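You operate a simulated robot arm through the tools that you are given. There is no shell and no other tool.

You run a simulated robot arm. Do the job below in one go: nothing can be reset, and whatever is moved stays where it is left.

TASK
Set the dropper as the card says and drop one portion into both numbered cups.
Fine: yellow slider first; one stroke a cup.

The check looks at the end state, three seconds after you hand in, the way a careful person would. Anything else that was tipped, shoved, dropped, spilled or broken makes it a failure.

THE ROBOT
A 6-joint arm with a three-finger gripper, fixed in place. Base frame: the origin is on the floor under the middle of its stand, x ahead of it, y to its left, z up. Units: m, degrees, N and s.
It reaches about 1.213 m from its shoulder. Its first joint turns from -166.0 to 166.0 degrees. Payload 4.89 kg.
Tool frame: the origin (TCP) lies between the finger pads and is the grasp point; the fingertips stand 0.03 m ahead of it; z points along the fingers, y is the line along which they close. The gripper opens to 0.164 m; its body begins 0.125 m behind the TCP.
Orientation is that of the tool frame in the base frame, as a unit quaternion [x, y, z, w]. With the fingers straight down and closing along the base's y, the tool's x points along the base's -x, its y along +y and its z along -z.

THE INTERFACE
- The arm moves only by the tool step_arm. Its argument "deltas" is a list that holds one entry, the list of rows, each a list of 7 numbers: the shift along the tool's x, y, z in m, then the turn, a rotation vector about the tool's x, y, z in degrees, then the opening, from 0 (shut) to 1 (fully open). In form: [[[dx, dy, dz, rx, ry, rz, claw], ...]]. A call has 1 to 20 rows; each row shifts and turns the commanded pose from where the row before left it, along the tool's axes as they then stand. Rows are played at 5 a second. More than 0.05 m and 8.6 degrees between two rows, or a gripper value outside its range, and nothing of the call is played. A pose out of reach is approached as far as the arm can. The call stops where the force on the tool passes 60 N (or 10 N more than at its start, if that is more) or the arm is blocked; 0.2 s more then pass. The fingers move at their own pace (about 0.108 m/s each) and stop on an object; they squeeze with about 32 N. The grip force told is the motor's: it shows also when the fingers shut on nothing. Time passes only in rows, and 0.2 s behind the last, so rows that do not move let the fingers close. The reply holds the time, the measured pose of the TCP, the force on the tool along the base axes, the opening and the grip force, in the units named above and with some noise, with the torque about the TCP (base axes, N m) and any sound that the robot's microphone picked up.
- Cameras (640 x 400 px; columns grow to the right, rows downward): "scene" is fixed at [0.2204, -0.6494, 1.4236]; the picture's right is [0.17, -0.98, 0.00], its down [-0.14, -0.02, -0.99] and it looks along [0.98, 0.17, -0.14] (base axes); focal length 214 px, centre (320, 200). "wrist" rides on the gripper at [0.076, -0.002, -0.152] in the tool frame; the picture's right is [0.02, 1.00, 0.00], its down [-0.88, 0.02, -0.47] and it looks along [-0.47, 0.01, 0.88] (tool axes); focal length 247 px, centre (320, 200).
- camera(camera): a new picture of that camera. The clock stands still meanwhile.
- slide_trunk(by): moves the trunk up (or, below 0, down) by that many m; the arm rides with it, the base frame stays. It gives what a move gives, with no picture.
- pixel_to_xyz(camera, pixels): for up to 12 pixels [column, row] of the newest picture of that camera ("zoom" is the newest enlarged one), the place [x, y, z] in the base frame of the surface seen there, good to about 0.003 m. The clock stands still meanwhile.
- enlarge(camera, box): a new picture of the part [left, top, right, bottom] of that camera's present view, enlarged. The clock stands still meanwhile.
- close_job(): hands the job in; it is judged then, once.

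Open the gripper and draw the arm clear of the work before you hand the job in, unless the task says otherwise.

The tools are called after ">>>" as name(argument=value, ...) on one line, values as JSON. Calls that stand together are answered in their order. step_arm: Moves the arm, as the interface text tells. Its arguments: {"type":"object","properties":{"deltas":{"type":"array"}},"required":["deltas"]} The other tools are called the same way: slide_trunk (by) moves the trunk up or down; camera (camera) takes a picture; pixel_to_xyz (camera, pixels) gives the place of the surface under pixels of a picture; enlarge (camera, box) takes an enlarged picture of a part of a camera's view; close_job () hands the job in.

At the start:

```text
t: 0.0
ee_pos: [0.5725, -0.4138, 1.4366]
tool_rot: [0.0, 1.0, 0.0, 0.0]
ft_force: [0.5, 0.0, 0.9]
torque: [0.0, -0.02, 0.02]
grip_width: 0.164
grasp_force: 0.0
trunk travel left (down, up): [-0.3, 0.09]
```

scene: 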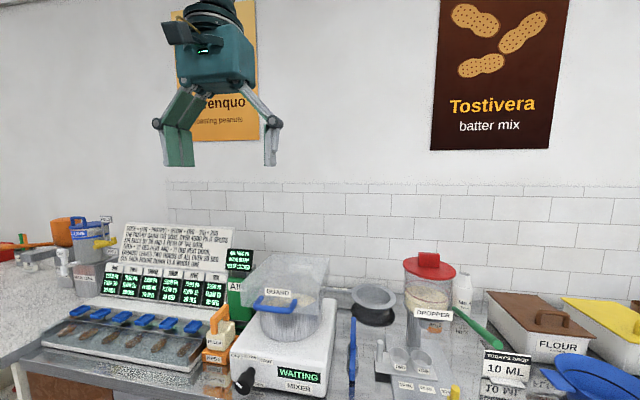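
wrist: 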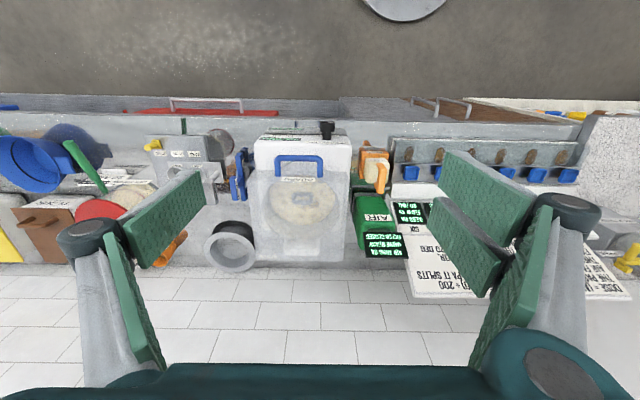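

The scene shows the dropper (around pixel 430,300), a card "TODAY'S DROP 10 ML" at (505,365) and two cups at about (405,360). I'll enlarge these areas to look closely.

>>> enlarge(camera="scene", box=[340, 240, 560, 400])

>>> enlarge(camera="wrist", box=[0, 100, 260, 280])

>>> enlarge(camera="scene", box=[100, 215, 260, 310])

```text
2.50 times, centred on (450, 320) of scene
```

zoom: 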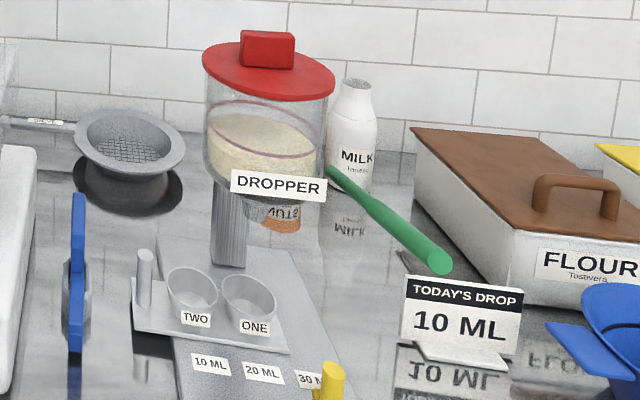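

```text
2.22 times, centred on (130, 190) of wrist
```

zoom: 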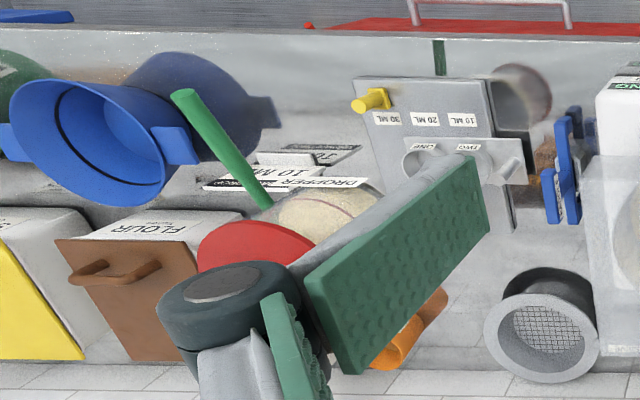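

```text
4.00 times, centred on (180, 262) of scene
```

zoom: 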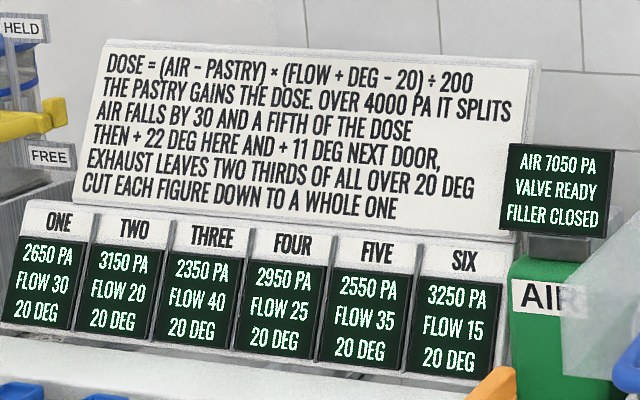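

The dropper has a yellow slider near (335,375 of the zoom), currently by the 30 ML mark, a green lever, and a tray with cups TWO and ONE and a grey post. I'll take measurements of these places.

>>> enlarge(camera="scene", box=[360, 300, 500, 400])

>>> pixel_to_xyz(camera="scene", pixels=[[455, 388], [405, 385], [425, 388], [442, 392], [380, 345], [400, 365], [425, 365], [500, 345], [455, 310], [430, 262], [430, 315], [415, 330]])

```text
4.00 times, centred on (430, 350) of scene
```

zoom: 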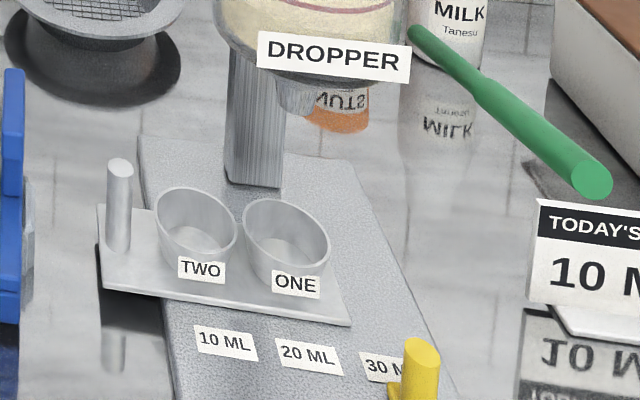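

```text
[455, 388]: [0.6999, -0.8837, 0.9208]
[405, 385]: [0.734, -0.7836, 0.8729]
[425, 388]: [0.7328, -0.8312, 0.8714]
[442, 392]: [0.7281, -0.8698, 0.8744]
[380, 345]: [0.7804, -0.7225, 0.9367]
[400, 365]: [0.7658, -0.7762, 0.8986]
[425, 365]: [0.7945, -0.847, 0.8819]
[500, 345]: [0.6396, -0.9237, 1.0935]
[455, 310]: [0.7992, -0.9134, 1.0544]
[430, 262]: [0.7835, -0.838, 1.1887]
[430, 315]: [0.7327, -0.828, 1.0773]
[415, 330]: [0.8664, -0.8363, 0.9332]
```

Everything on the counter stands below about z = 1.22 so I can travel at about 1.35. I move the gripper over in front of the dropper for a better view.

>>> step_arm(deltas=[[[0.007, -0.042, 0.006, 0, 0, 0, 1], [0.007, -0.042, 0.006, 0, 0, 0, 1], [0.007, -0.042, 0.006, 0, 0, 0, 1], [0.007, -0.042, 0.006, 0, 0, 0, 1], [0.007, -0.042, 0.006, 0, 0, 0, 1], [0.007, -0.042, 0.006, 0, 0, 0, 1], [0.007, -0.042, 0.006, 0, 0, 0, 1], [0.007, -0.042, 0.006, 0, 0, 0, 1], [0.007, -0.042, 0.006, 0, 0, 0, 1], [0.007, -0.042, 0.006, 0, 0, 0, 1], [0, 0, 0, 0, 0, 0, 1], [0, 0, 0, 0, 0, 0, 1]]])

>>> camera(camera="wrist")

>>> camera(camera="scene")

```text
t: 2.6
ee_pos: [0.503, -0.8321, 1.3777]
tool_rot: [0.0, 1.0, 0.0, 0.001]
ft_force: [0.0, -0.1, -0.9]
torque: [-0.05, -0.02, 0.02]
grip_width: 0.164
grasp_force: 0.1
trunk travel left (down, up): [-0.3, 0.09]
```

```text
taken
```

wrist: 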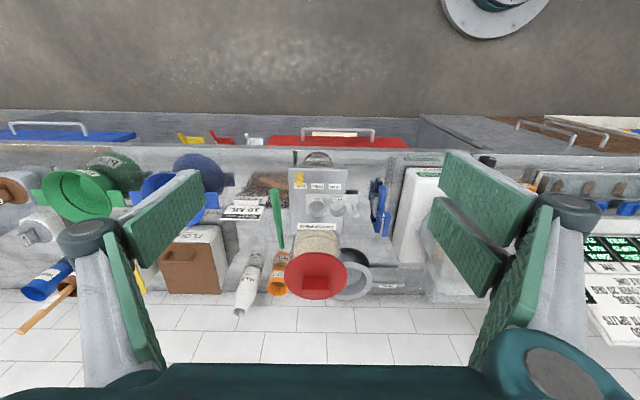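

```text
taken
```

scene: 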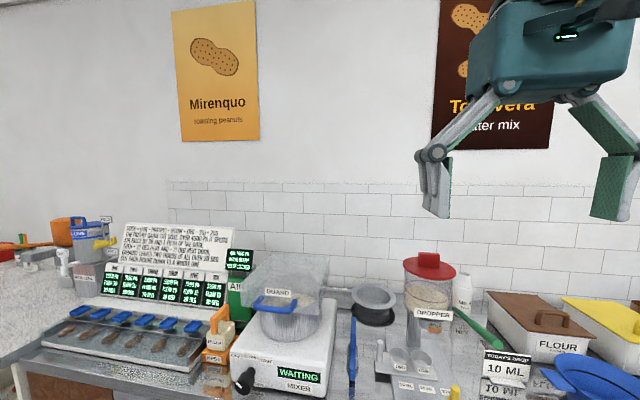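

The dropper stands at (315,240) in the wrist picture, and the slider at (300,180). I enlarge this region to see the slot, cups and lever.

>>> enlarge(camera="wrist", box=[225, 145, 385, 245])

>>> pixel_to_xyz(camera="wrist", pixels=[[299, 175], [300, 184], [335, 185], [317, 185], [318, 204], [337, 204], [276, 195], [281, 245], [296, 160], [357, 215], [318, 287], [318, 245]])

```text
4.00 times, centred on (305, 195) of wrist
```

zoom: 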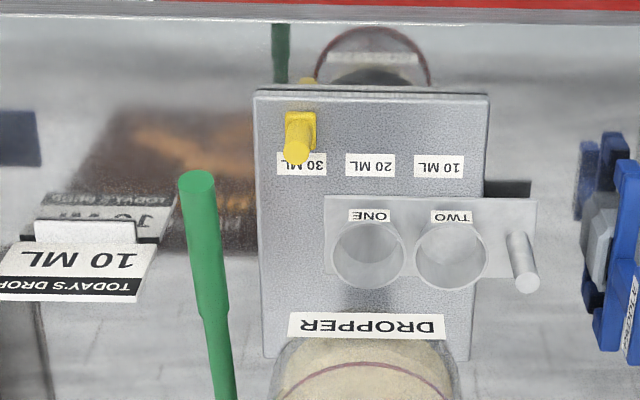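

```text
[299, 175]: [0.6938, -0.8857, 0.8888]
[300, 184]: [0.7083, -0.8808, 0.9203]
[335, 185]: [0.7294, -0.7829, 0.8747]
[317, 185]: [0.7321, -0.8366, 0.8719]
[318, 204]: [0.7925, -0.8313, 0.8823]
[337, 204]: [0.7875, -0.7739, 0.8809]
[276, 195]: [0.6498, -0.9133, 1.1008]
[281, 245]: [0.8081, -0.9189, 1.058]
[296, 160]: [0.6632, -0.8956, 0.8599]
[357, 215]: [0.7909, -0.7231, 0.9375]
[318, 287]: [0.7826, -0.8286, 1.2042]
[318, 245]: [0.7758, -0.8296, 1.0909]
```

Cup ONE sits at about (0.79,-0.83) beneath the dropper spout and TWO next to it at y -0.774; the slider is at y -0.88 and should go to the 10 ML mark at y -0.783. I measure more of the surroundings: card stand, counter edge, blue thing, lever.

>>> enlarge(camera="wrist", box=[270, 145, 366, 205])

>>> pixel_to_xyz(camera="wrist", pixels=[[244, 214], [244, 204], [225, 214], [262, 214], [373, 190], [380, 182], [388, 178], [180, 190], [276, 189], [278, 215], [322, 134], [322, 150]])

>>> pixel_to_xyz(camera="scene", pixels=[[505, 352], [505, 375], [490, 352], [530, 360], [354, 330], [352, 380], [590, 375], [545, 370], [424, 324], [416, 335], [376, 360], [350, 350]])

```text
6.67 times, centred on (318, 175) of wrist
```

zoom: 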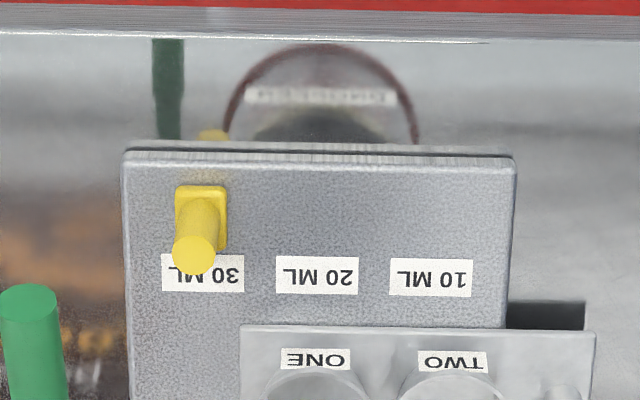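

```text
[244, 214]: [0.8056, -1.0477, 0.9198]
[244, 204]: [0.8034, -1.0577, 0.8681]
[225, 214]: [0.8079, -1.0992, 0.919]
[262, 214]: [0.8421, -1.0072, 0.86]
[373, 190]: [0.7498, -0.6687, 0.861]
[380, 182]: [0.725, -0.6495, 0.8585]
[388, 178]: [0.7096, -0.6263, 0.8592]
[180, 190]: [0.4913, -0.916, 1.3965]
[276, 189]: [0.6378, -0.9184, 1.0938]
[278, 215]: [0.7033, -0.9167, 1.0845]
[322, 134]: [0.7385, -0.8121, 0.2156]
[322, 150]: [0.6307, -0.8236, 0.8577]
```

```text
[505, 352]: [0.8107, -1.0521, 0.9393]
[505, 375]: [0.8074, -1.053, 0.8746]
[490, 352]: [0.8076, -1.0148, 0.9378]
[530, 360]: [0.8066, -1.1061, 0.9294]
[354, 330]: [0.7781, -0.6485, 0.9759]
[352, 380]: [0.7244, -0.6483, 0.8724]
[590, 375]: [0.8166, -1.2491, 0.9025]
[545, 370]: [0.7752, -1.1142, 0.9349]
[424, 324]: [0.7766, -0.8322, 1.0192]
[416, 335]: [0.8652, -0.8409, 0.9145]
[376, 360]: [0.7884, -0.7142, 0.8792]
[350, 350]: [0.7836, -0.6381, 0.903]
```

The slider needs about +0.10 m along y (30 ML at y -0.885 to 10 ML at y -0.785), and the lever (tip at 0.638,-0.918,1.094) overhangs it, so I'll come in from the front with the fingers nearly level. I tilt the tool 70° in place first, well away from everything.

>>> step_arm(deltas=[[[0, 0, 0, 0, -7, 0, 1], [0, 0, 0, 0, -7, 0, 1], [0, 0, 0, 0, -7, 0, 1], [0, 0, 0, 0, -7, 0, 1], [0, 0, 0, 0, -7, 0, 1], [0, 0, 0, 0, -7, 0, 1], [0, 0, 0, 0, -7, 0, 1], [0, 0, 0, 0, -7, 0, 1], [0, 0, 0, 0, -7, 0, 1], [0, 0, 0, 0, -7, 0, 1], [0, 0, 0, 0, 0, 0, 1], [0, 0, 0, 0, 0, 0, 1]]])

>>> camera(camera="wrist")

>>> camera(camera="scene")

```text
t: 5.2
ee_pos: [0.5025, -0.8332, 1.3759]
tool_rot: [0.0, 0.819, 0.0, 0.573]
ft_force: [-0.3, -0.3, 0.3]
torque: [0.03, -0.02, 0.02]
grip_width: 0.1635
grasp_force: 0.0
trunk travel left (down, up): [-0.3, 0.09]
```

```text
taken
```

wrist: 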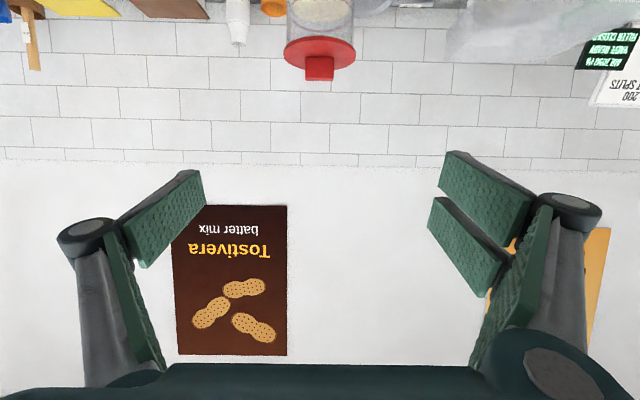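

```text
taken
```

scene: 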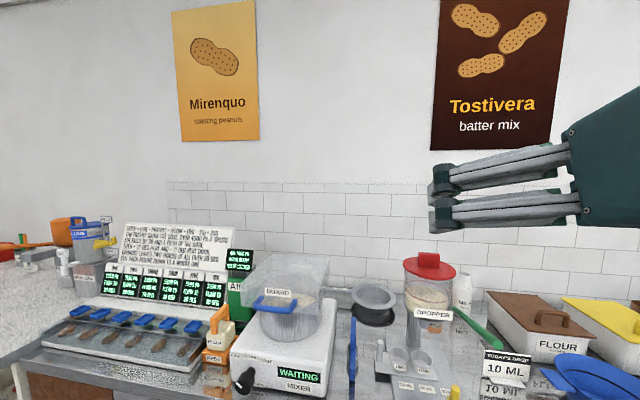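

The tool is now 20° below level. I back off slightly and descend to z ≈ 0.98 in front of the counter edge (x≈0.63), partly closing the fingers.

>>> step_arm(deltas=[[[0.039, -0.0052, 0.0099, 0, 0, 0, 0.4], [0.039, -0.0052, 0.0099, 0, 0, 0, 0.4], [0.039, -0.0052, 0.0099, 0, 0, 0, 0.4], [0.039, -0.0052, 0.0099, 0, 0, 0, 0.4], [0.039, -0.0052, 0.0099, 0, 0, 0, 0.4], [0.039, -0.0052, 0.0099, 0, 0, 0, 0.4], [0.039, -0.0052, 0.0099, 0, 0, 0, 0.4], [0.039, -0.0052, 0.0099, 0, 0, 0, 0.4], [0.039, -0.0052, 0.0099, 0, 0, 0, 0.4], [0.039, -0.0052, 0.0099, 0, 0, 0, 0.4], [0, 0, 0, 0, 0, 0, 0.4], [0, 0, 0, 0, 0, 0, 0.4]]])

>>> camera(camera="wrist")

>>> camera(camera="scene")

```text
t: 7.8
ee_pos: [0.4643, -0.8861, 0.9739]
tool_rot: [0.001, 0.819, -0.001, 0.573]
ft_force: [-0.2, -0.9, 1.0]
torque: [0.03, -0.04, 0.04]
grip_width: 0.0652
grasp_force: 0.0
trunk travel left (down, up): [-0.3, 0.09]
```

```text
taken
```

wrist: 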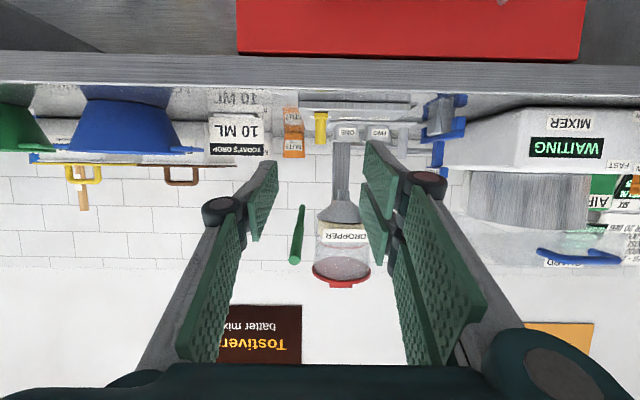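

```text
taken
```

scene: 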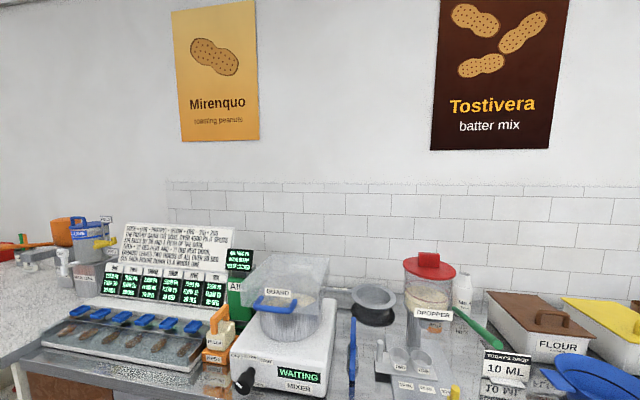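

The slider is visible between the fingers at about (321,127). I enlarge it to measure it well.

>>> enlarge(camera="wrist", box=[272, 85, 432, 185])

>>> pixel_to_xyz(camera="wrist", pixels=[[321, 122], [321, 136], [321, 142], [321, 115], [296, 222], [295, 255], [302, 210], [404, 140], [348, 137], [378, 137], [338, 205], [340, 100]])

```text
4.00 times, centred on (352, 135) of wrist
```

zoom: 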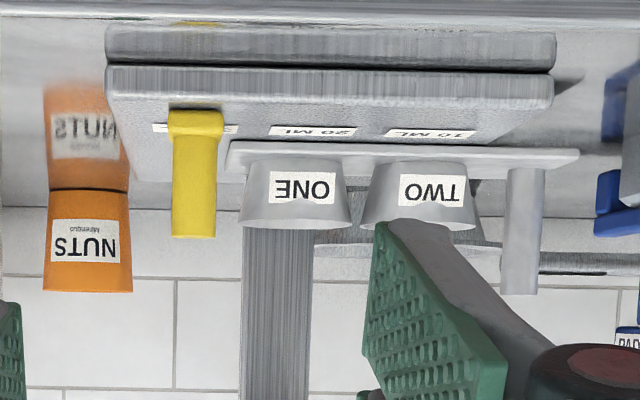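

```text
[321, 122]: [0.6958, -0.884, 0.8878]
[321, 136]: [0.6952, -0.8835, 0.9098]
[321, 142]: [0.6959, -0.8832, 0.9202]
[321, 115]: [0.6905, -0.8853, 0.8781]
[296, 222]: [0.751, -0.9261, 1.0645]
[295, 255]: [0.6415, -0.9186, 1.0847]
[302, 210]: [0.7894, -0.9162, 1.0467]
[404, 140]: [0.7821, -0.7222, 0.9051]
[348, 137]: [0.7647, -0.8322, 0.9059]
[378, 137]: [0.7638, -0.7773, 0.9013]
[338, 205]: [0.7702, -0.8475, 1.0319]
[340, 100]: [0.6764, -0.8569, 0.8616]
```

The knob is an upright cylinder (axis about 0.7045,-0.8835, top z 0.921). I steepen the tool to 32° below level so that the thumb can grip the knob without the lower finger touching the plate, and advance to a stand-off at x≈0.62.

>>> step_arm(deltas=[[[0, 0, 0, 0, 6, 0, 0.4], [0, 0, 0, 0, 6, 0, 0.4], [-0.01074, 0.0005, 0.03, 0, 0, 0, 0.4], [-0.01074, 0.0005, 0.03, 0, 0, 0, 0.4], [-0.01074, 0.0005, 0.03, 0, 0, 0, 0.4], [-0.01074, 0.0005, 0.03, 0, 0, 0, 0.4], [-0.01074, 0.0005, 0.03, 0, 0, 0, 0.4], [0, 0, 0, 0, 0, 0, 0.4], [0, 0, 0, 0, 0, 0, 0.4]]])

>>> camera(camera="wrist")

>>> camera(camera="scene")

```text
t: 9.8
ee_pos: [0.6191, -0.8816, 0.941]
tool_rot: [0.0, 0.875, 0.0, 0.485]
ft_force: [-0.4, 0.3, 1.4]
torque: [0.0, 0.02, 0.0]
grip_width: 0.0655
grasp_force: 0.0
trunk travel left (down, up): [-0.3, 0.09]
```

```text
taken
```

wrist: 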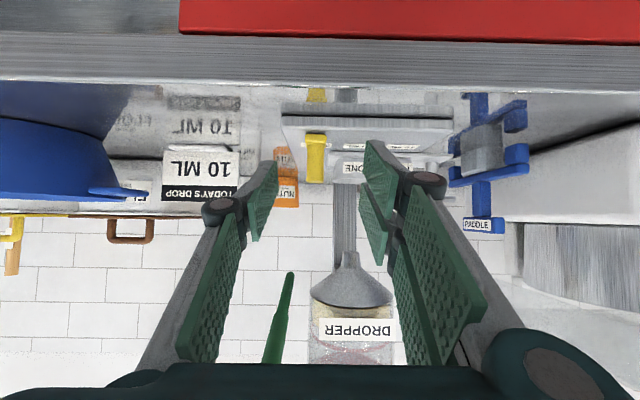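

```text
taken
```

scene: 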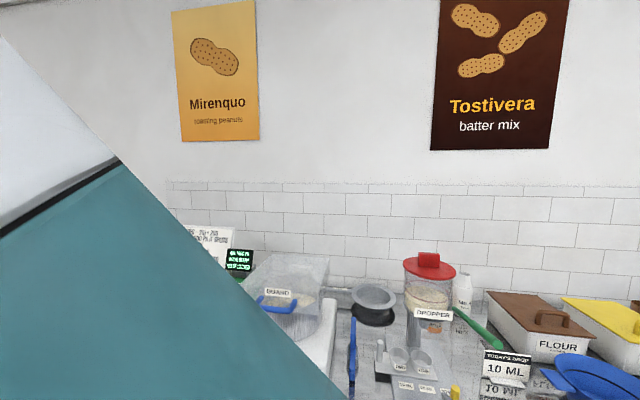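

The knob at (316,155) lies between the fingers, with the lever well above. I advance so the knob sits between the pads (TCP 0.690,-0.8837,0.928).

>>> step_arm(deltas=[[[-0.00665, -0.00055, 0.01675, 0, 0, 0, 0.4], [-0.00665, -0.00055, 0.01675, 0, 0, 0, 0.4], [-0.00665, -0.00055, 0.01675, 0, 0, 0, 0.4], [-0.00665, -0.00055, 0.01675, 0, 0, 0, 0.4], [0, 0, 0, 0, 0, 0, 0.4], [0, 0, 0, 0, 0, 0, 0.4]]])

>>> camera(camera="wrist")

>>> enlarge(camera="wrist", box=[240, 110, 400, 210])

>>> camera(camera="scene")

```text
t: 11.2
ee_pos: [0.689, -0.8839, 0.9284]
tool_rot: [0.0, 0.874, 0.0, 0.485]
ft_force: [-0.2, -1.3, -0.1]
torque: [-0.01, 0.03, -0.02]
grip_width: 0.0657
grasp_force: 0.2
trunk travel left (down, up): [-0.3, 0.09]
```

```text
taken
```

wrist: 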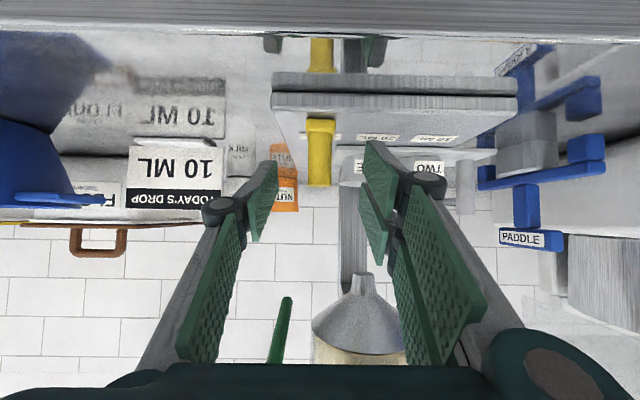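

```text
4.00 times, centred on (320, 160) of wrist
```

zoom: 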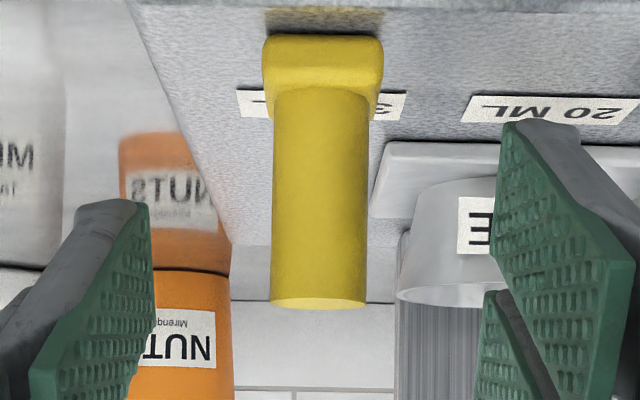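

```text
taken
```

scene: 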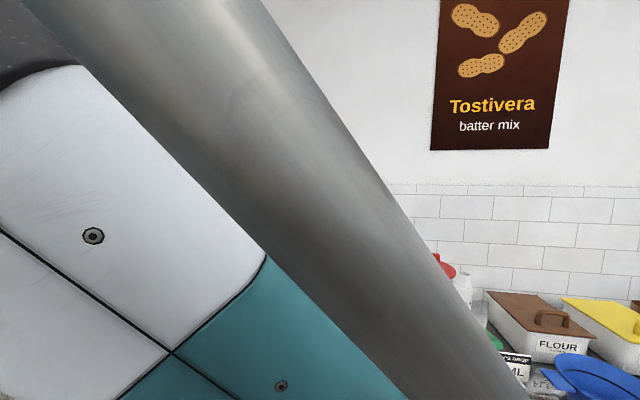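

Zoom shows the knob (318,155) centred between the thumb tip and the lower finger tip, with the pads overlapping its upper 2 cm. I close the fingers gently on it.

>>> step_arm(deltas=[[[0, 0, 0, 0, 0, 0, 0.2], [0, 0, 0, 0, 0, 0, 0.1], [0, 0, 0, 0, 0, 0, 0.08], [0, 0, 0, 0, 0, 0, 0.08]]])

>>> enlarge(camera="wrist", box=[240, 110, 400, 210])

```text
t: 12.2
ee_pos: [0.6895, -0.8846, 0.9289]
tool_rot: [0.0, 0.874, 0.0, 0.485]
ft_force: [0.8, -1.1, -1.5]
torque: [0.3, -0.04, -0.04]
grip_width: 0.0168
grasp_force: 45.1
trunk travel left (down, up): [-0.3, 0.09]
```

```text
4.00 times, centred on (320, 160) of wrist
```

zoom: 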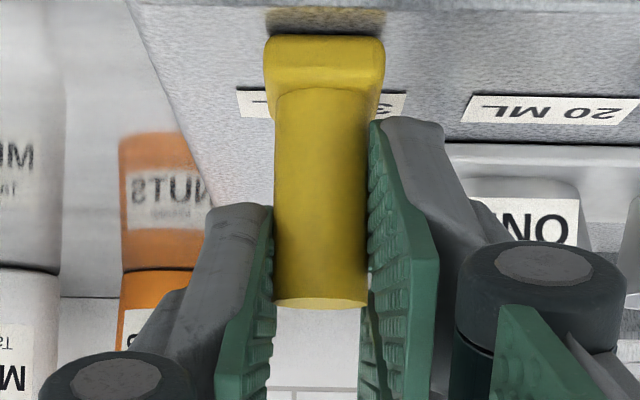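

The knob is gripped (opening 0.017). I slide it +y in small rows toward the 10 ML mark, first by 0.05.

>>> step_arm(deltas=[[[0, 0.008, 0, 0, 0, 0, 0.08], [0, 0.008, 0, 0, 0, 0, 0.08], [0, 0.008, 0, 0, 0, 0, 0.08], [0, 0.008, 0, 0, 0, 0, 0.08], [0, 0.008, 0, 0, 0, 0, 0.08], [0, 0.008, 0, 0, 0, 0, 0.08]]])

>>> camera(camera="wrist")

>>> enlarge(camera="wrist", box=[220, 90, 420, 215])

```text
t: 13.6
ee_pos: [0.6888, -0.8368, 0.9287]
tool_rot: [0.0, 0.875, 0.0, 0.484]
ft_force: [-5.0, 1.1, 7.7]
torque: [0.32, 0.34, 0.01]
grip_width: 0.0167
grasp_force: 45.1
trunk travel left (down, up): [-0.3, 0.09]
```

```text
taken
```

wrist: 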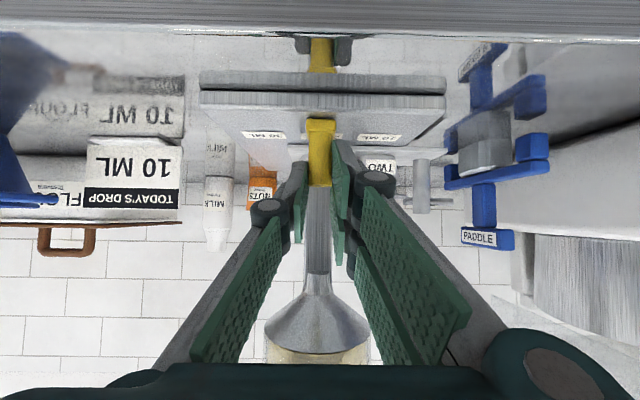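

```text
3.20 times, centred on (320, 152) of wrist
```

zoom: 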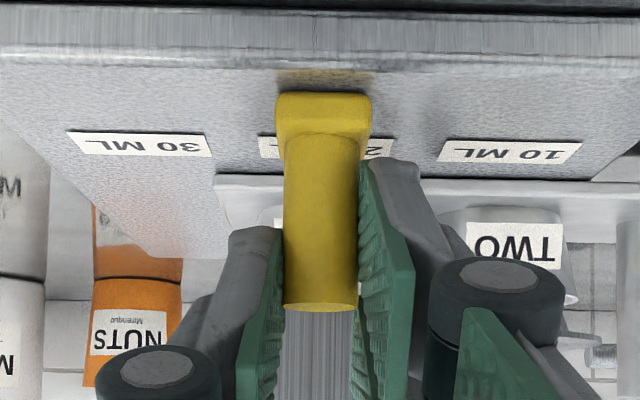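

The slider is now just short of the 20 ML label (slider at 322, label centre at 326 in the zoom). I push on by 0.051 to the 10 ML mark.

>>> step_arm(deltas=[[[0, 0.0085, 0, 0, 0, 0, 0.08], [0, 0.0085, 0, 0, 0, 0, 0.08], [0, 0.0085, 0, 0, 0, 0, 0.08], [0, 0.0085, 0, 0, 0, 0, 0.08], [0, 0.0085, 0, 0, 0, 0, 0.08], [0, 0.0085, 0, 0, 0, 0, 0.08], [0, 0, 0, 0, 0, 0, 0.08]]])

>>> camera(camera="wrist")

>>> enlarge(camera="wrist", box=[220, 90, 420, 215])

```text
t: 15.2
ee_pos: [0.6886, -0.7851, 0.9284]
tool_rot: [0.0, 0.875, 0.0, 0.485]
ft_force: [-2.1, 0.8, 3.2]
torque: [0.31, 0.15, -0.02]
grip_width: 0.017
grasp_force: 45.2
trunk travel left (down, up): [-0.3, 0.09]
```

```text
taken
```

wrist: 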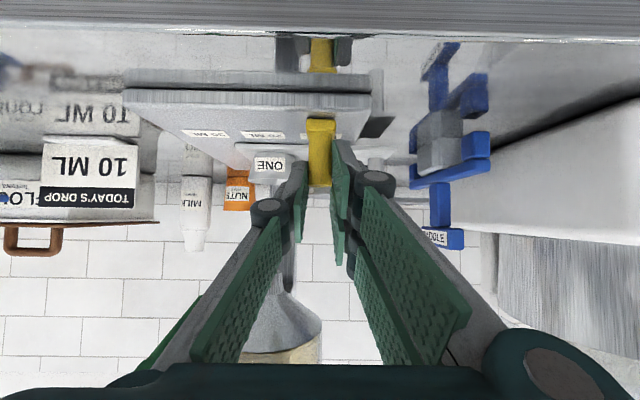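

```text
3.20 times, centred on (320, 152) of wrist
```

zoom: 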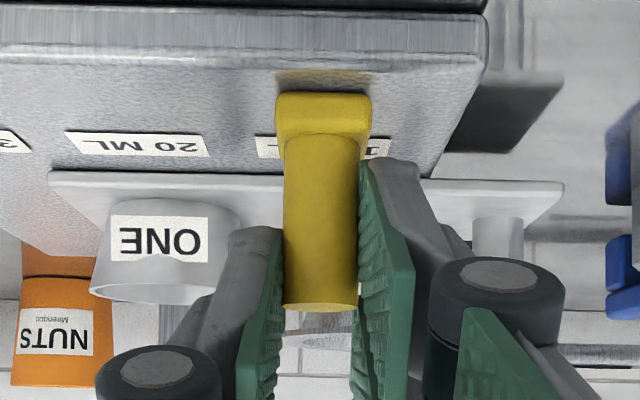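

The slider is centred on the 10 ML label (block 275–372, label 254–392 in the zoom). I open the fingers and check it stays.

>>> step_arm(deltas=[[[0, 0, 0, 0, 0, 0, 0.2], [0, 0, 0, 0, 0, 0, 0.35], [0, 0, 0, 0, 0, 0, 0.35], [0, 0, -0.02, 0, 0, 0, 0.35], [0, 0, -0.04, 0, 0, 0, 0.35], [0, 0, -0.04, 0, 0, 0, 0.35], [0, 0, -0.04, 0, 0, 0, 0.35], [0, 0, 0, 0, 0, 0, 0.35]]])

>>> camera(camera="wrist")

>>> enlarge(camera="wrist", box=[200, 80, 400, 205])

>>> camera(camera="scene")

```text
t: 17.0
ee_pos: [0.5691, -0.7861, 1.0042]
tool_rot: [0.0, 0.875, 0.0, 0.485]
ft_force: [-0.2, 0.3, 0.9]
torque: [-0.03, 0.01, -0.04]
grip_width: 0.0574
grasp_force: 0.0
trunk travel left (down, up): [-0.3, 0.09]
```

```text
taken
```

wrist: 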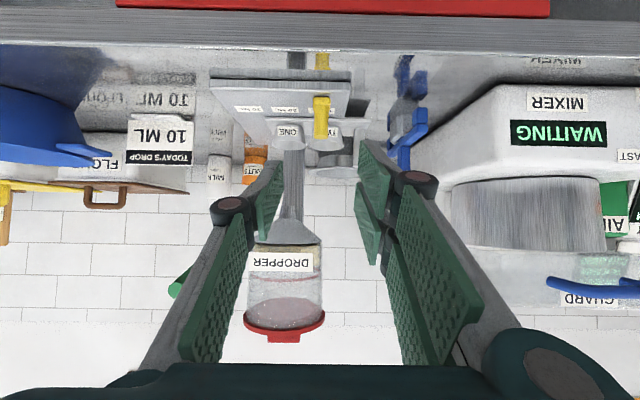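

```text
3.20 times, centred on (300, 142) of wrist
```

zoom: 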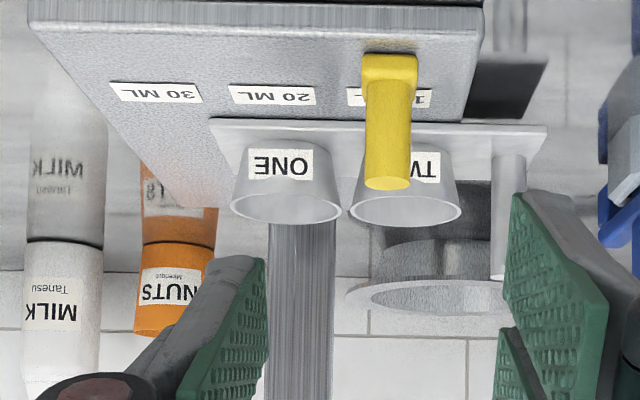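

```text
taken
```

scene: 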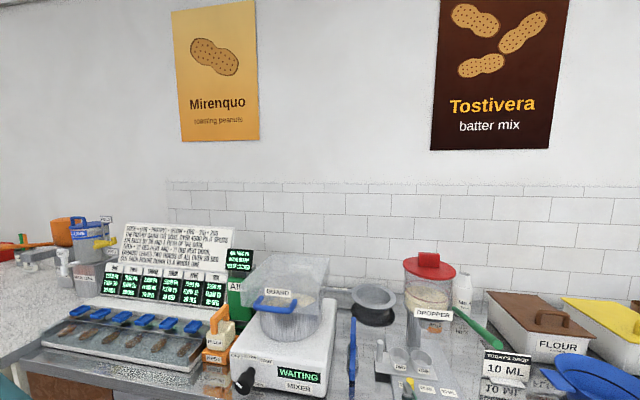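

The slider stays centred on 10 ML and nothing else moved; cup ONE sits under the spout (spout y -0.832, cup ONE y -0.832). Next I rise in front of the lever, turn the tool to 30° from vertical, and close the fingers so I can press the lever from above.

>>> step_arm(deltas=[[[-0.02877, -0.02, -0.02136, 0, 0, 0, 0.35], [-0.02877, -0.02, -0.02136, 0, 0, 0, 0.35], [-0.02877, -0.02, -0.02136, 0, 0, 0, 0.35], [-0.02877, -0.02, -0.02136, 0, 0, 0, 0.35], [-0.02877, -0.02, -0.02136, 0, 0, 0, 0.35], [-0.02877, -0.02, -0.02136, 0, 0, 0, 0.2], [-0.02877, -0.02, -0.02136, 0, 0, 0, 0], [0, 0, 0, 0, 7, 0, 0], [0, 0, 0, 0, 7, 0, 0], [0, 0, 0, 0, 7, 0, 0], [0, 0, 0, 0, 7, 0, 0], [0, 0, 0, 0, 0, 0, 0], [0, 0, 0, 0, 0, 0, 0]]])

>>> camera(camera="wrist")

>>> camera(camera="scene")

```text
t: 19.8
ee_pos: [0.5504, -0.9264, 1.2538]
tool_rot: [0.0, 0.966, 0.0, 0.258]
ft_force: [0.5, 0.6, -0.4]
torque: [0.03, 0.0, -0.02]
grip_width: 0.0001
grasp_force: 32.2
trunk travel left (down, up): [-0.3, 0.09]
```

```text
taken
```

wrist: 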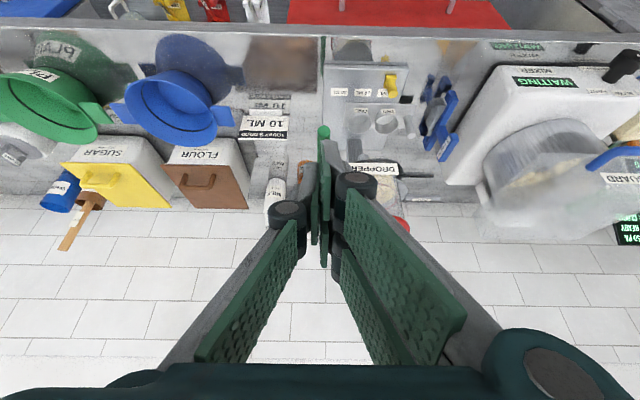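

```text
taken
```

scene: 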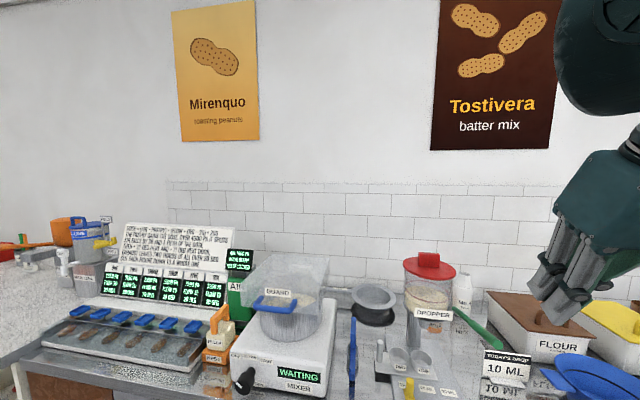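

Fingers are closed and the lever tip shows at (324,132) just beyond the fingertips. I enlarge this spot and re-measure the lever.

>>> enlarge(camera="wrist", box=[264, 110, 392, 190])

>>> pixel_to_xyz(camera="wrist", pixels=[[324, 130], [323, 137], [322, 145], [335, 150], [325, 165], [340, 160], [388, 85], [362, 94]])

>>> pixel_to_xyz(camera="scene", pixels=[[495, 345], [480, 332], [470, 322], [460, 313], [540, 300], [548, 315], [432, 320], [425, 325]])

>>> enlarge(camera="scene", box=[380, 270, 540, 370])

```text
5.00 times, centred on (328, 150) of wrist
```

zoom: 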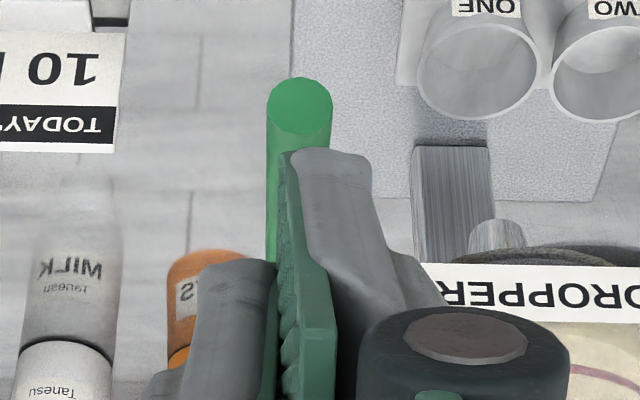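

```text
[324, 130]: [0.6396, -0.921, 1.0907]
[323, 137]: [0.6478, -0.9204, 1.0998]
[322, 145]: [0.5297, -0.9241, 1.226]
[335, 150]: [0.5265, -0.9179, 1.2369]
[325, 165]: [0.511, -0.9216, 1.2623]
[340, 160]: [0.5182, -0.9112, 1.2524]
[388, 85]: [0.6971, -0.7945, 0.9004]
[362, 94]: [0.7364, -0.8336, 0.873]
```

```text
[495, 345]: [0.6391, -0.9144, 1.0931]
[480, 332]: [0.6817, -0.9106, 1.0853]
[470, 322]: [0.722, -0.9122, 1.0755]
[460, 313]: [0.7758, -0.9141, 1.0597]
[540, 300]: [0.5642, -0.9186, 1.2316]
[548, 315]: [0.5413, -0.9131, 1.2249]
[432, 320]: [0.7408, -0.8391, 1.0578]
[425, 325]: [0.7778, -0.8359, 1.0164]
```

```text
4.00 times, centred on (460, 320) of scene
```

zoom: 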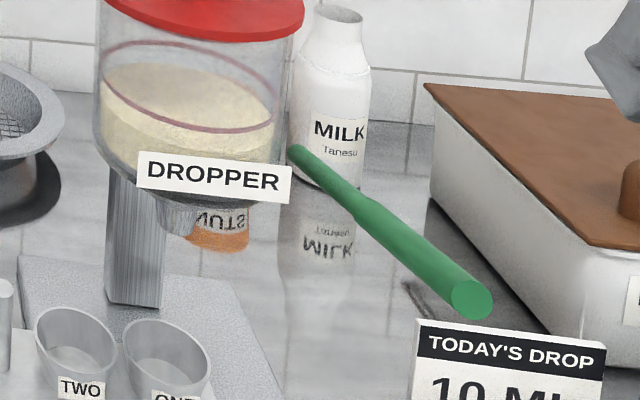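

The lever runs along y ≈ -0.919 from its tip (0.639, z 1.092) down at about 14° to its pivot near x 0.80. I move the closed fingertips above it (contact point about x 0.668), still ~4 cm clear.

>>> step_arm(deltas=[[[-0.02135, -0.0004, 0.0308, 0, 0, 0, 0], [-0.02135, -0.0004, 0.0308, 0, 0, 0, 0], [-0.02135, -0.0004, 0.0308, 0, 0, 0, 0], [-0.02135, -0.0004, 0.0308, 0, 0, 0, 0], [0, 0, 0, 0, 0, 0, 0], [0, 0, 0, 0, 0, 0, 0]]])

>>> camera(camera="wrist")

>>> camera(camera="scene")

>>> enlarge(camera="scene", box=[400, 240, 560, 340])

```text
t: 21.2
ee_pos: [0.6848, -0.9272, 1.1889]
tool_rot: [0.001, 0.966, 0.0, 0.259]
ft_force: [0.3, -0.7, -0.1]
torque: [0.02, 0.06, -0.02]
grip_width: 0.0
grasp_force: 32.6
trunk travel left (down, up): [-0.3, 0.09]
```

```text
taken
```

wrist: 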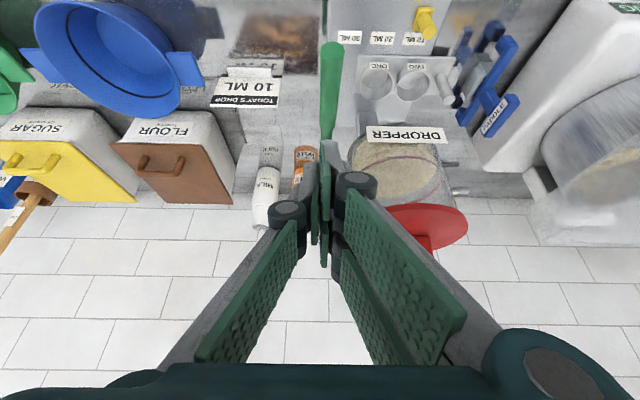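

```text
taken
```

scene: 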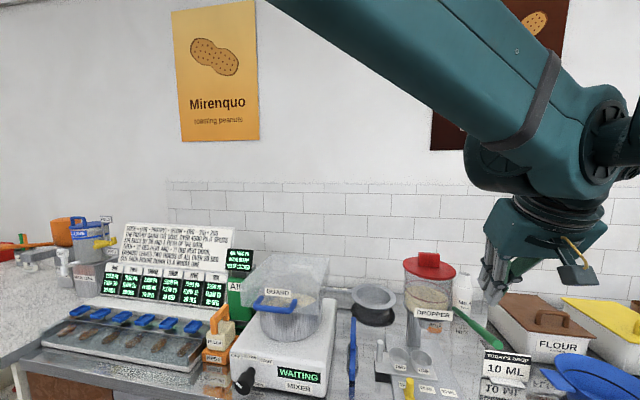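

```text
4.00 times, centred on (480, 290) of scene
```

zoom: 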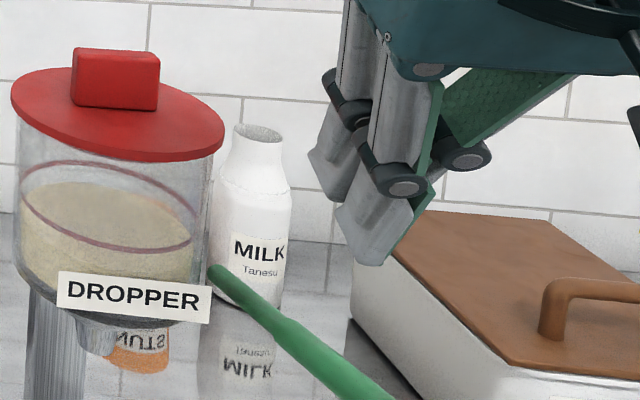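

The fingertips hang straight above the lever (computed and seen at about (493,305) in the scene). I descend 4 cm and then feel for contact in small rows.

>>> step_arm(deltas=[[[0.005, 0, 0.00866, 0, 0, 0, 0], [0.005, 0, 0.00866, 0, 0, 0, 0], [0.005, 0, 0.00866, 0, 0, 0, 0], [0.0025, 0, 0.00433, 0, 0, 0, 0], [0, 0, 0, 0, 0, 0, 0]]])

>>> camera(camera="wrist")

>>> enlarge(camera="scene", box=[400, 260, 560, 360])

```text
t: 22.4
ee_pos: [0.6849, -0.9267, 1.1537]
tool_rot: [-0.001, 0.966, 0.0, 0.258]
ft_force: [0.2, -0.7, 0.0]
torque: [0.0, -0.05, 0.01]
grip_width: 0.0003
grasp_force: 32.0
trunk travel left (down, up): [-0.3, 0.09]
```

```text
taken
```

wrist: 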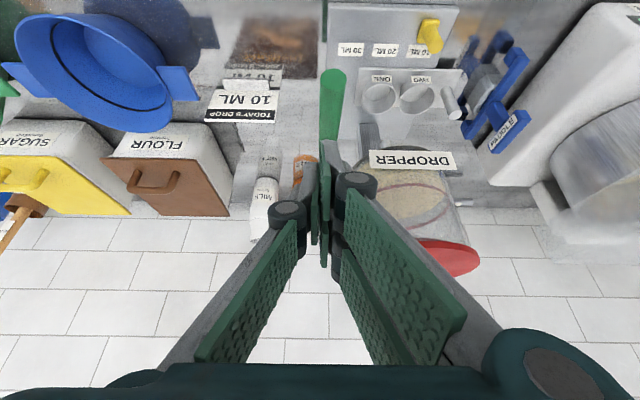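

```text
4.00 times, centred on (480, 310) of scene
```

zoom: 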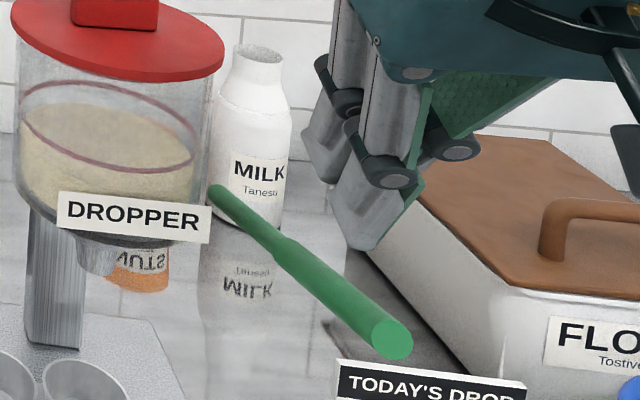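

About 2.5 cm remain between the fingertip (370,248) and the lever in the zoom. I descend in 4 mm rows until contact shows.

>>> step_arm(deltas=[[[0.002, 0, 0.00346, 0, 0, 0, 0], [0.002, 0, 0.00346, 0, 0, 0, 0], [0.002, 0, 0.00346, 0, 0, 0, 0], [0.002, 0, 0.00346, 0, 0, 0, 0], [0.002, 0, 0.00346, 0, 0, 0, 0], [0, 0, 0, 0, 0, 0, 0]]])

>>> enlarge(camera="scene", box=[400, 260, 560, 360])

```text
t: 23.8
ee_pos: [0.6853, -0.9275, 1.1339]
tool_rot: [0.001, 0.966, 0.0, 0.26]
ft_force: [-0.4, 0.1, -0.2]
torque: [0.01, -0.02, -0.03]
grip_width: 0.0001
grasp_force: 32.1
trunk travel left (down, up): [-0.3, 0.09]
```

```text
4.00 times, centred on (480, 310) of scene
```

zoom: 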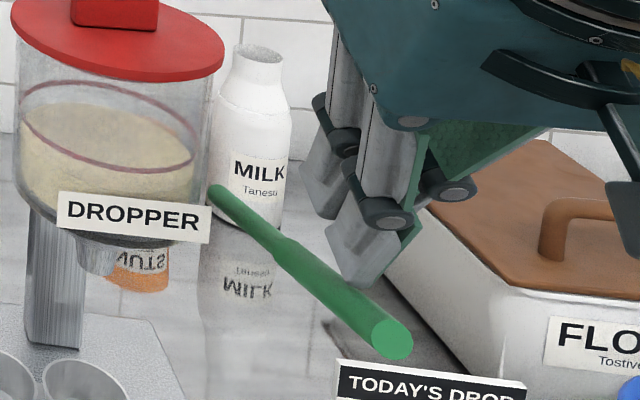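

The fingertip is just above the lever (365,285 in zoom), no force yet. I continue down in 4 mm rows.

>>> step_arm(deltas=[[[0.002, 0, 0.00346, 0, 0, 0, 0], [0.002, 0, 0.00346, 0, 0, 0, 0], [0.002, 0, 0.00346, 0, 0, 0, 0], [0.002, 0, 0.00346, 0, 0, 0, 0], [0, 0, 0, 0, 0, 0, 0]]])

>>> enlarge(camera="scene", box=[400, 260, 560, 360])

```text
t: 25.0
ee_pos: [0.6849, -0.927, 1.1177]
tool_rot: [0.0, 0.966, 0.0, 0.259]
ft_force: [-0.4, -0.4, 0.1]
torque: [0.01, 0.0, 0.0]
grip_width: 0.0
grasp_force: 31.8
trunk travel left (down, up): [-0.3, 0.09]
```

```text
4.00 times, centred on (480, 310) of scene
```

zoom: 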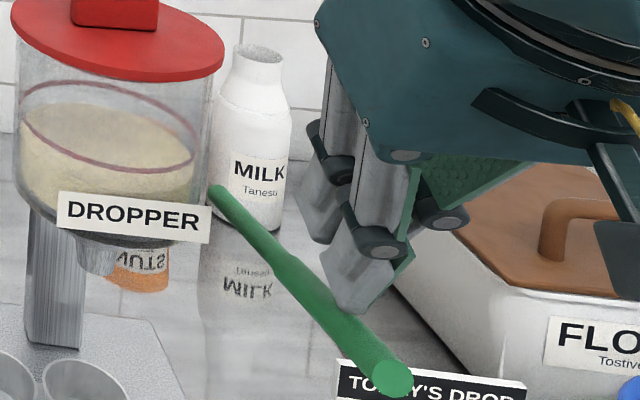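

The lever is moving down with my fingertip (its tip went from row 338 to 377 in the zoom) with hardly any force. I continue the stroke steadily downward.

>>> step_arm(deltas=[[[0.003, 0, 0.0052, 0, 0, 0, 0], [0.003, 0, 0.0052, 0, 0, 0, 0], [0.003, 0, 0.0052, 0, 0, 0, 0], [0.003, 0, 0.0052, 0, 0, 0, 0]]])

>>> enlarge(camera="scene", box=[400, 280, 560, 380])

>>> camera(camera="wrist")

```text
t: 26.0
ee_pos: [0.6851, -0.9268, 1.094]
tool_rot: [0.0, 0.966, 0.0, 0.259]
ft_force: [-0.2, -0.7, 0.4]
torque: [0.03, 0.01, 0.01]
grip_width: 0.0
grasp_force: 31.9
trunk travel left (down, up): [-0.3, 0.09]
```

```text
4.00 times, centred on (480, 330) of scene
```

zoom: 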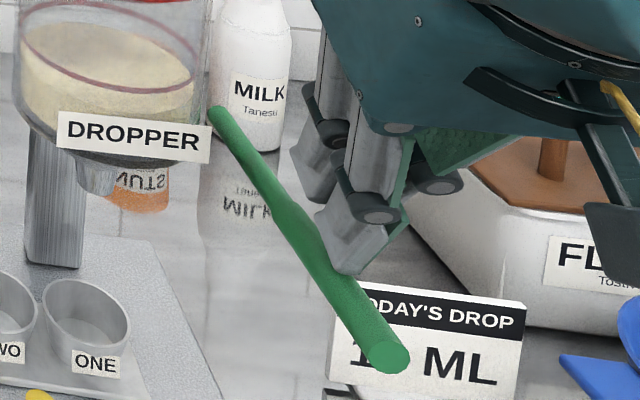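

```text
taken
```

wrist: 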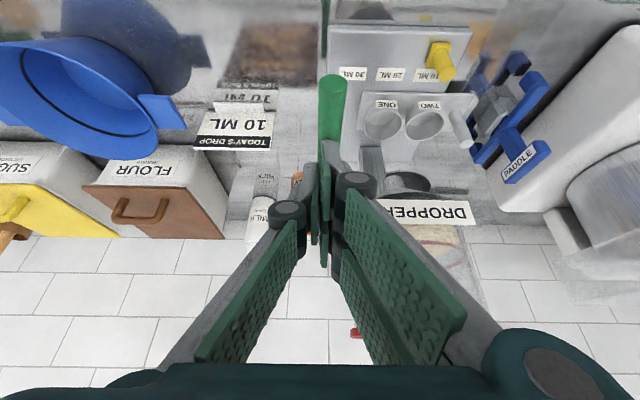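

The lever follows, no force yet and the tip is now near scene (497,369). I continue the same stroke down, watching force and sound.

>>> step_arm(deltas=[[[0.003, 0, 0.0052, 0, 0, 0, 0], [0.003, 0, 0.0052, 0, 0, 0, 0], [0.003, 0, 0.0052, 0, 0, 0, 0], [0.003, 0, 0.0052, 0, 0, 0, 0]]])

>>> enlarge(camera="scene", box=[400, 300, 560, 400])

>>> pixel_to_xyz(camera="zoom", pixels=[[385, 380], [330, 270], [215, 40], [270, 140]])

```text
t: 27.0
ee_pos: [0.6853, -0.9268, 1.0695]
tool_rot: [-0.001, 0.966, 0.001, 0.259]
ft_force: [0.5, -0.2, -0.4]
torque: [0.01, -0.02, -0.03]
grip_width: 0.0
grasp_force: 32.4
trunk travel left (down, up): [-0.3, 0.09]
```

```text
4.00 times, centred on (480, 350) of scene
```

zoom: 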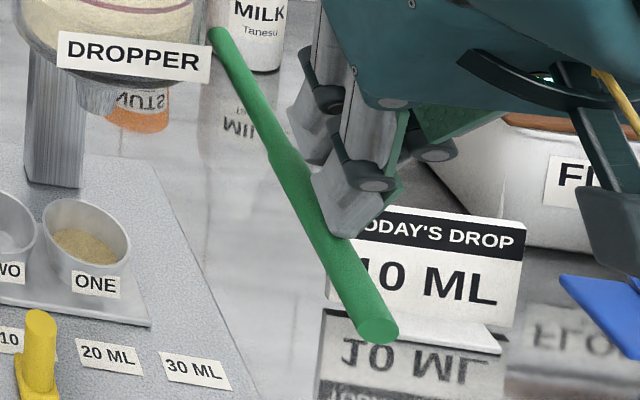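

```text
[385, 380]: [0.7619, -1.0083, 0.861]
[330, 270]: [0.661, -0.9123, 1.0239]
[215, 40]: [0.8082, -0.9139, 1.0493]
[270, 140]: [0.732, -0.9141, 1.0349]
```

A portion has just appeared in cup ONE (at (85,245) of the zoom). I look closely at the cup and the spout before going on.

>>> enlarge(camera="scene", box=[380, 320, 460, 370])

>>> camera(camera="wrist")

```text
8.00 times, centred on (420, 345) of scene
```

zoom: 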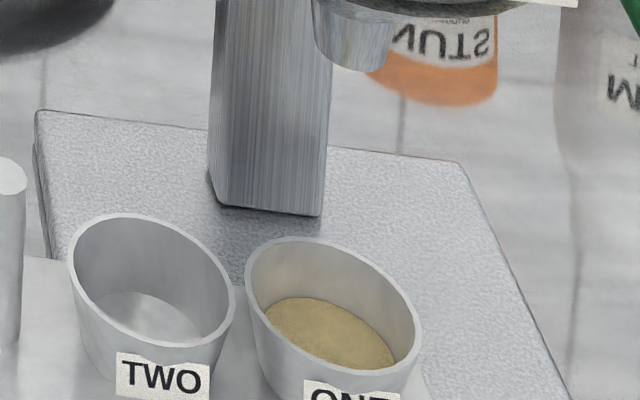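

```text
taken
```

wrist: 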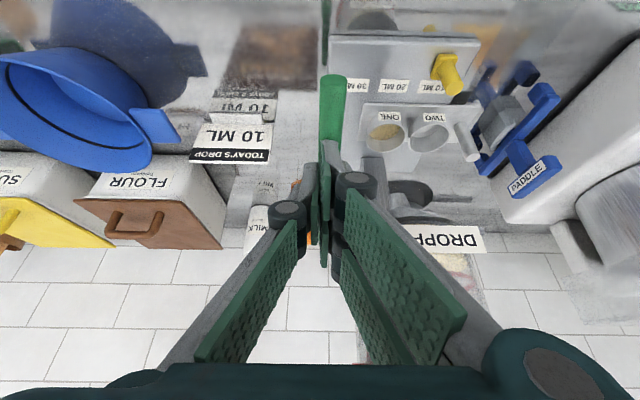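

Cup ONE now holds a layer, TWO is still empty. I finish the stroke gently to feel for the lever's end stop.

>>> step_arm(deltas=[[[0.002, 0, 0.00346, 0, 0, 0, 0], [0.002, 0, 0.00346, 0, 0, 0, 0], [0.002, 0, 0.00346, 0, 0, 0, 0]]])

>>> enlarge(camera="scene", box=[400, 300, 560, 400])

>>> enlarge(camera="scene", box=[380, 320, 460, 370])

```text
t: 27.8
ee_pos: [0.6863, -0.9265, 1.0579]
tool_rot: [0.0, 0.966, 0.0, 0.258]
ft_force: [0.6, -0.3, 0.6]
torque: [0.0, -0.01, 0.04]
grip_width: 0.0
grasp_force: 31.9
trunk travel left (down, up): [-0.3, 0.09]
```

```text
4.00 times, centred on (480, 350) of scene
```

zoom: 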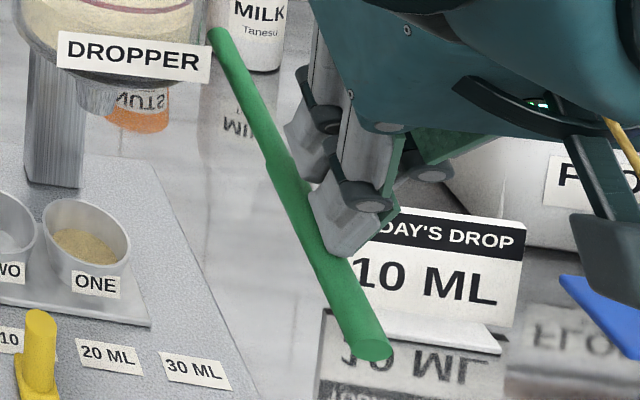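

```text
8.00 times, centred on (420, 345) of scene
```

zoom: 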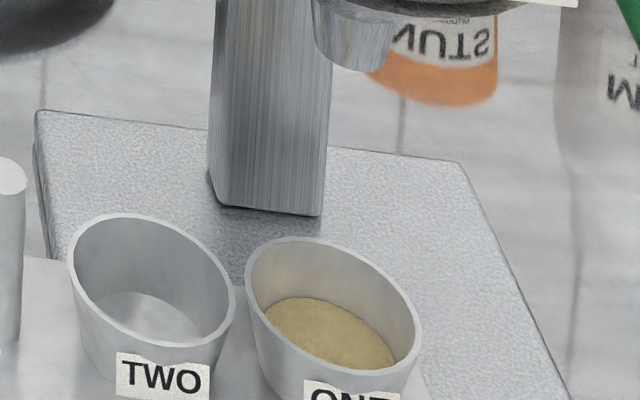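

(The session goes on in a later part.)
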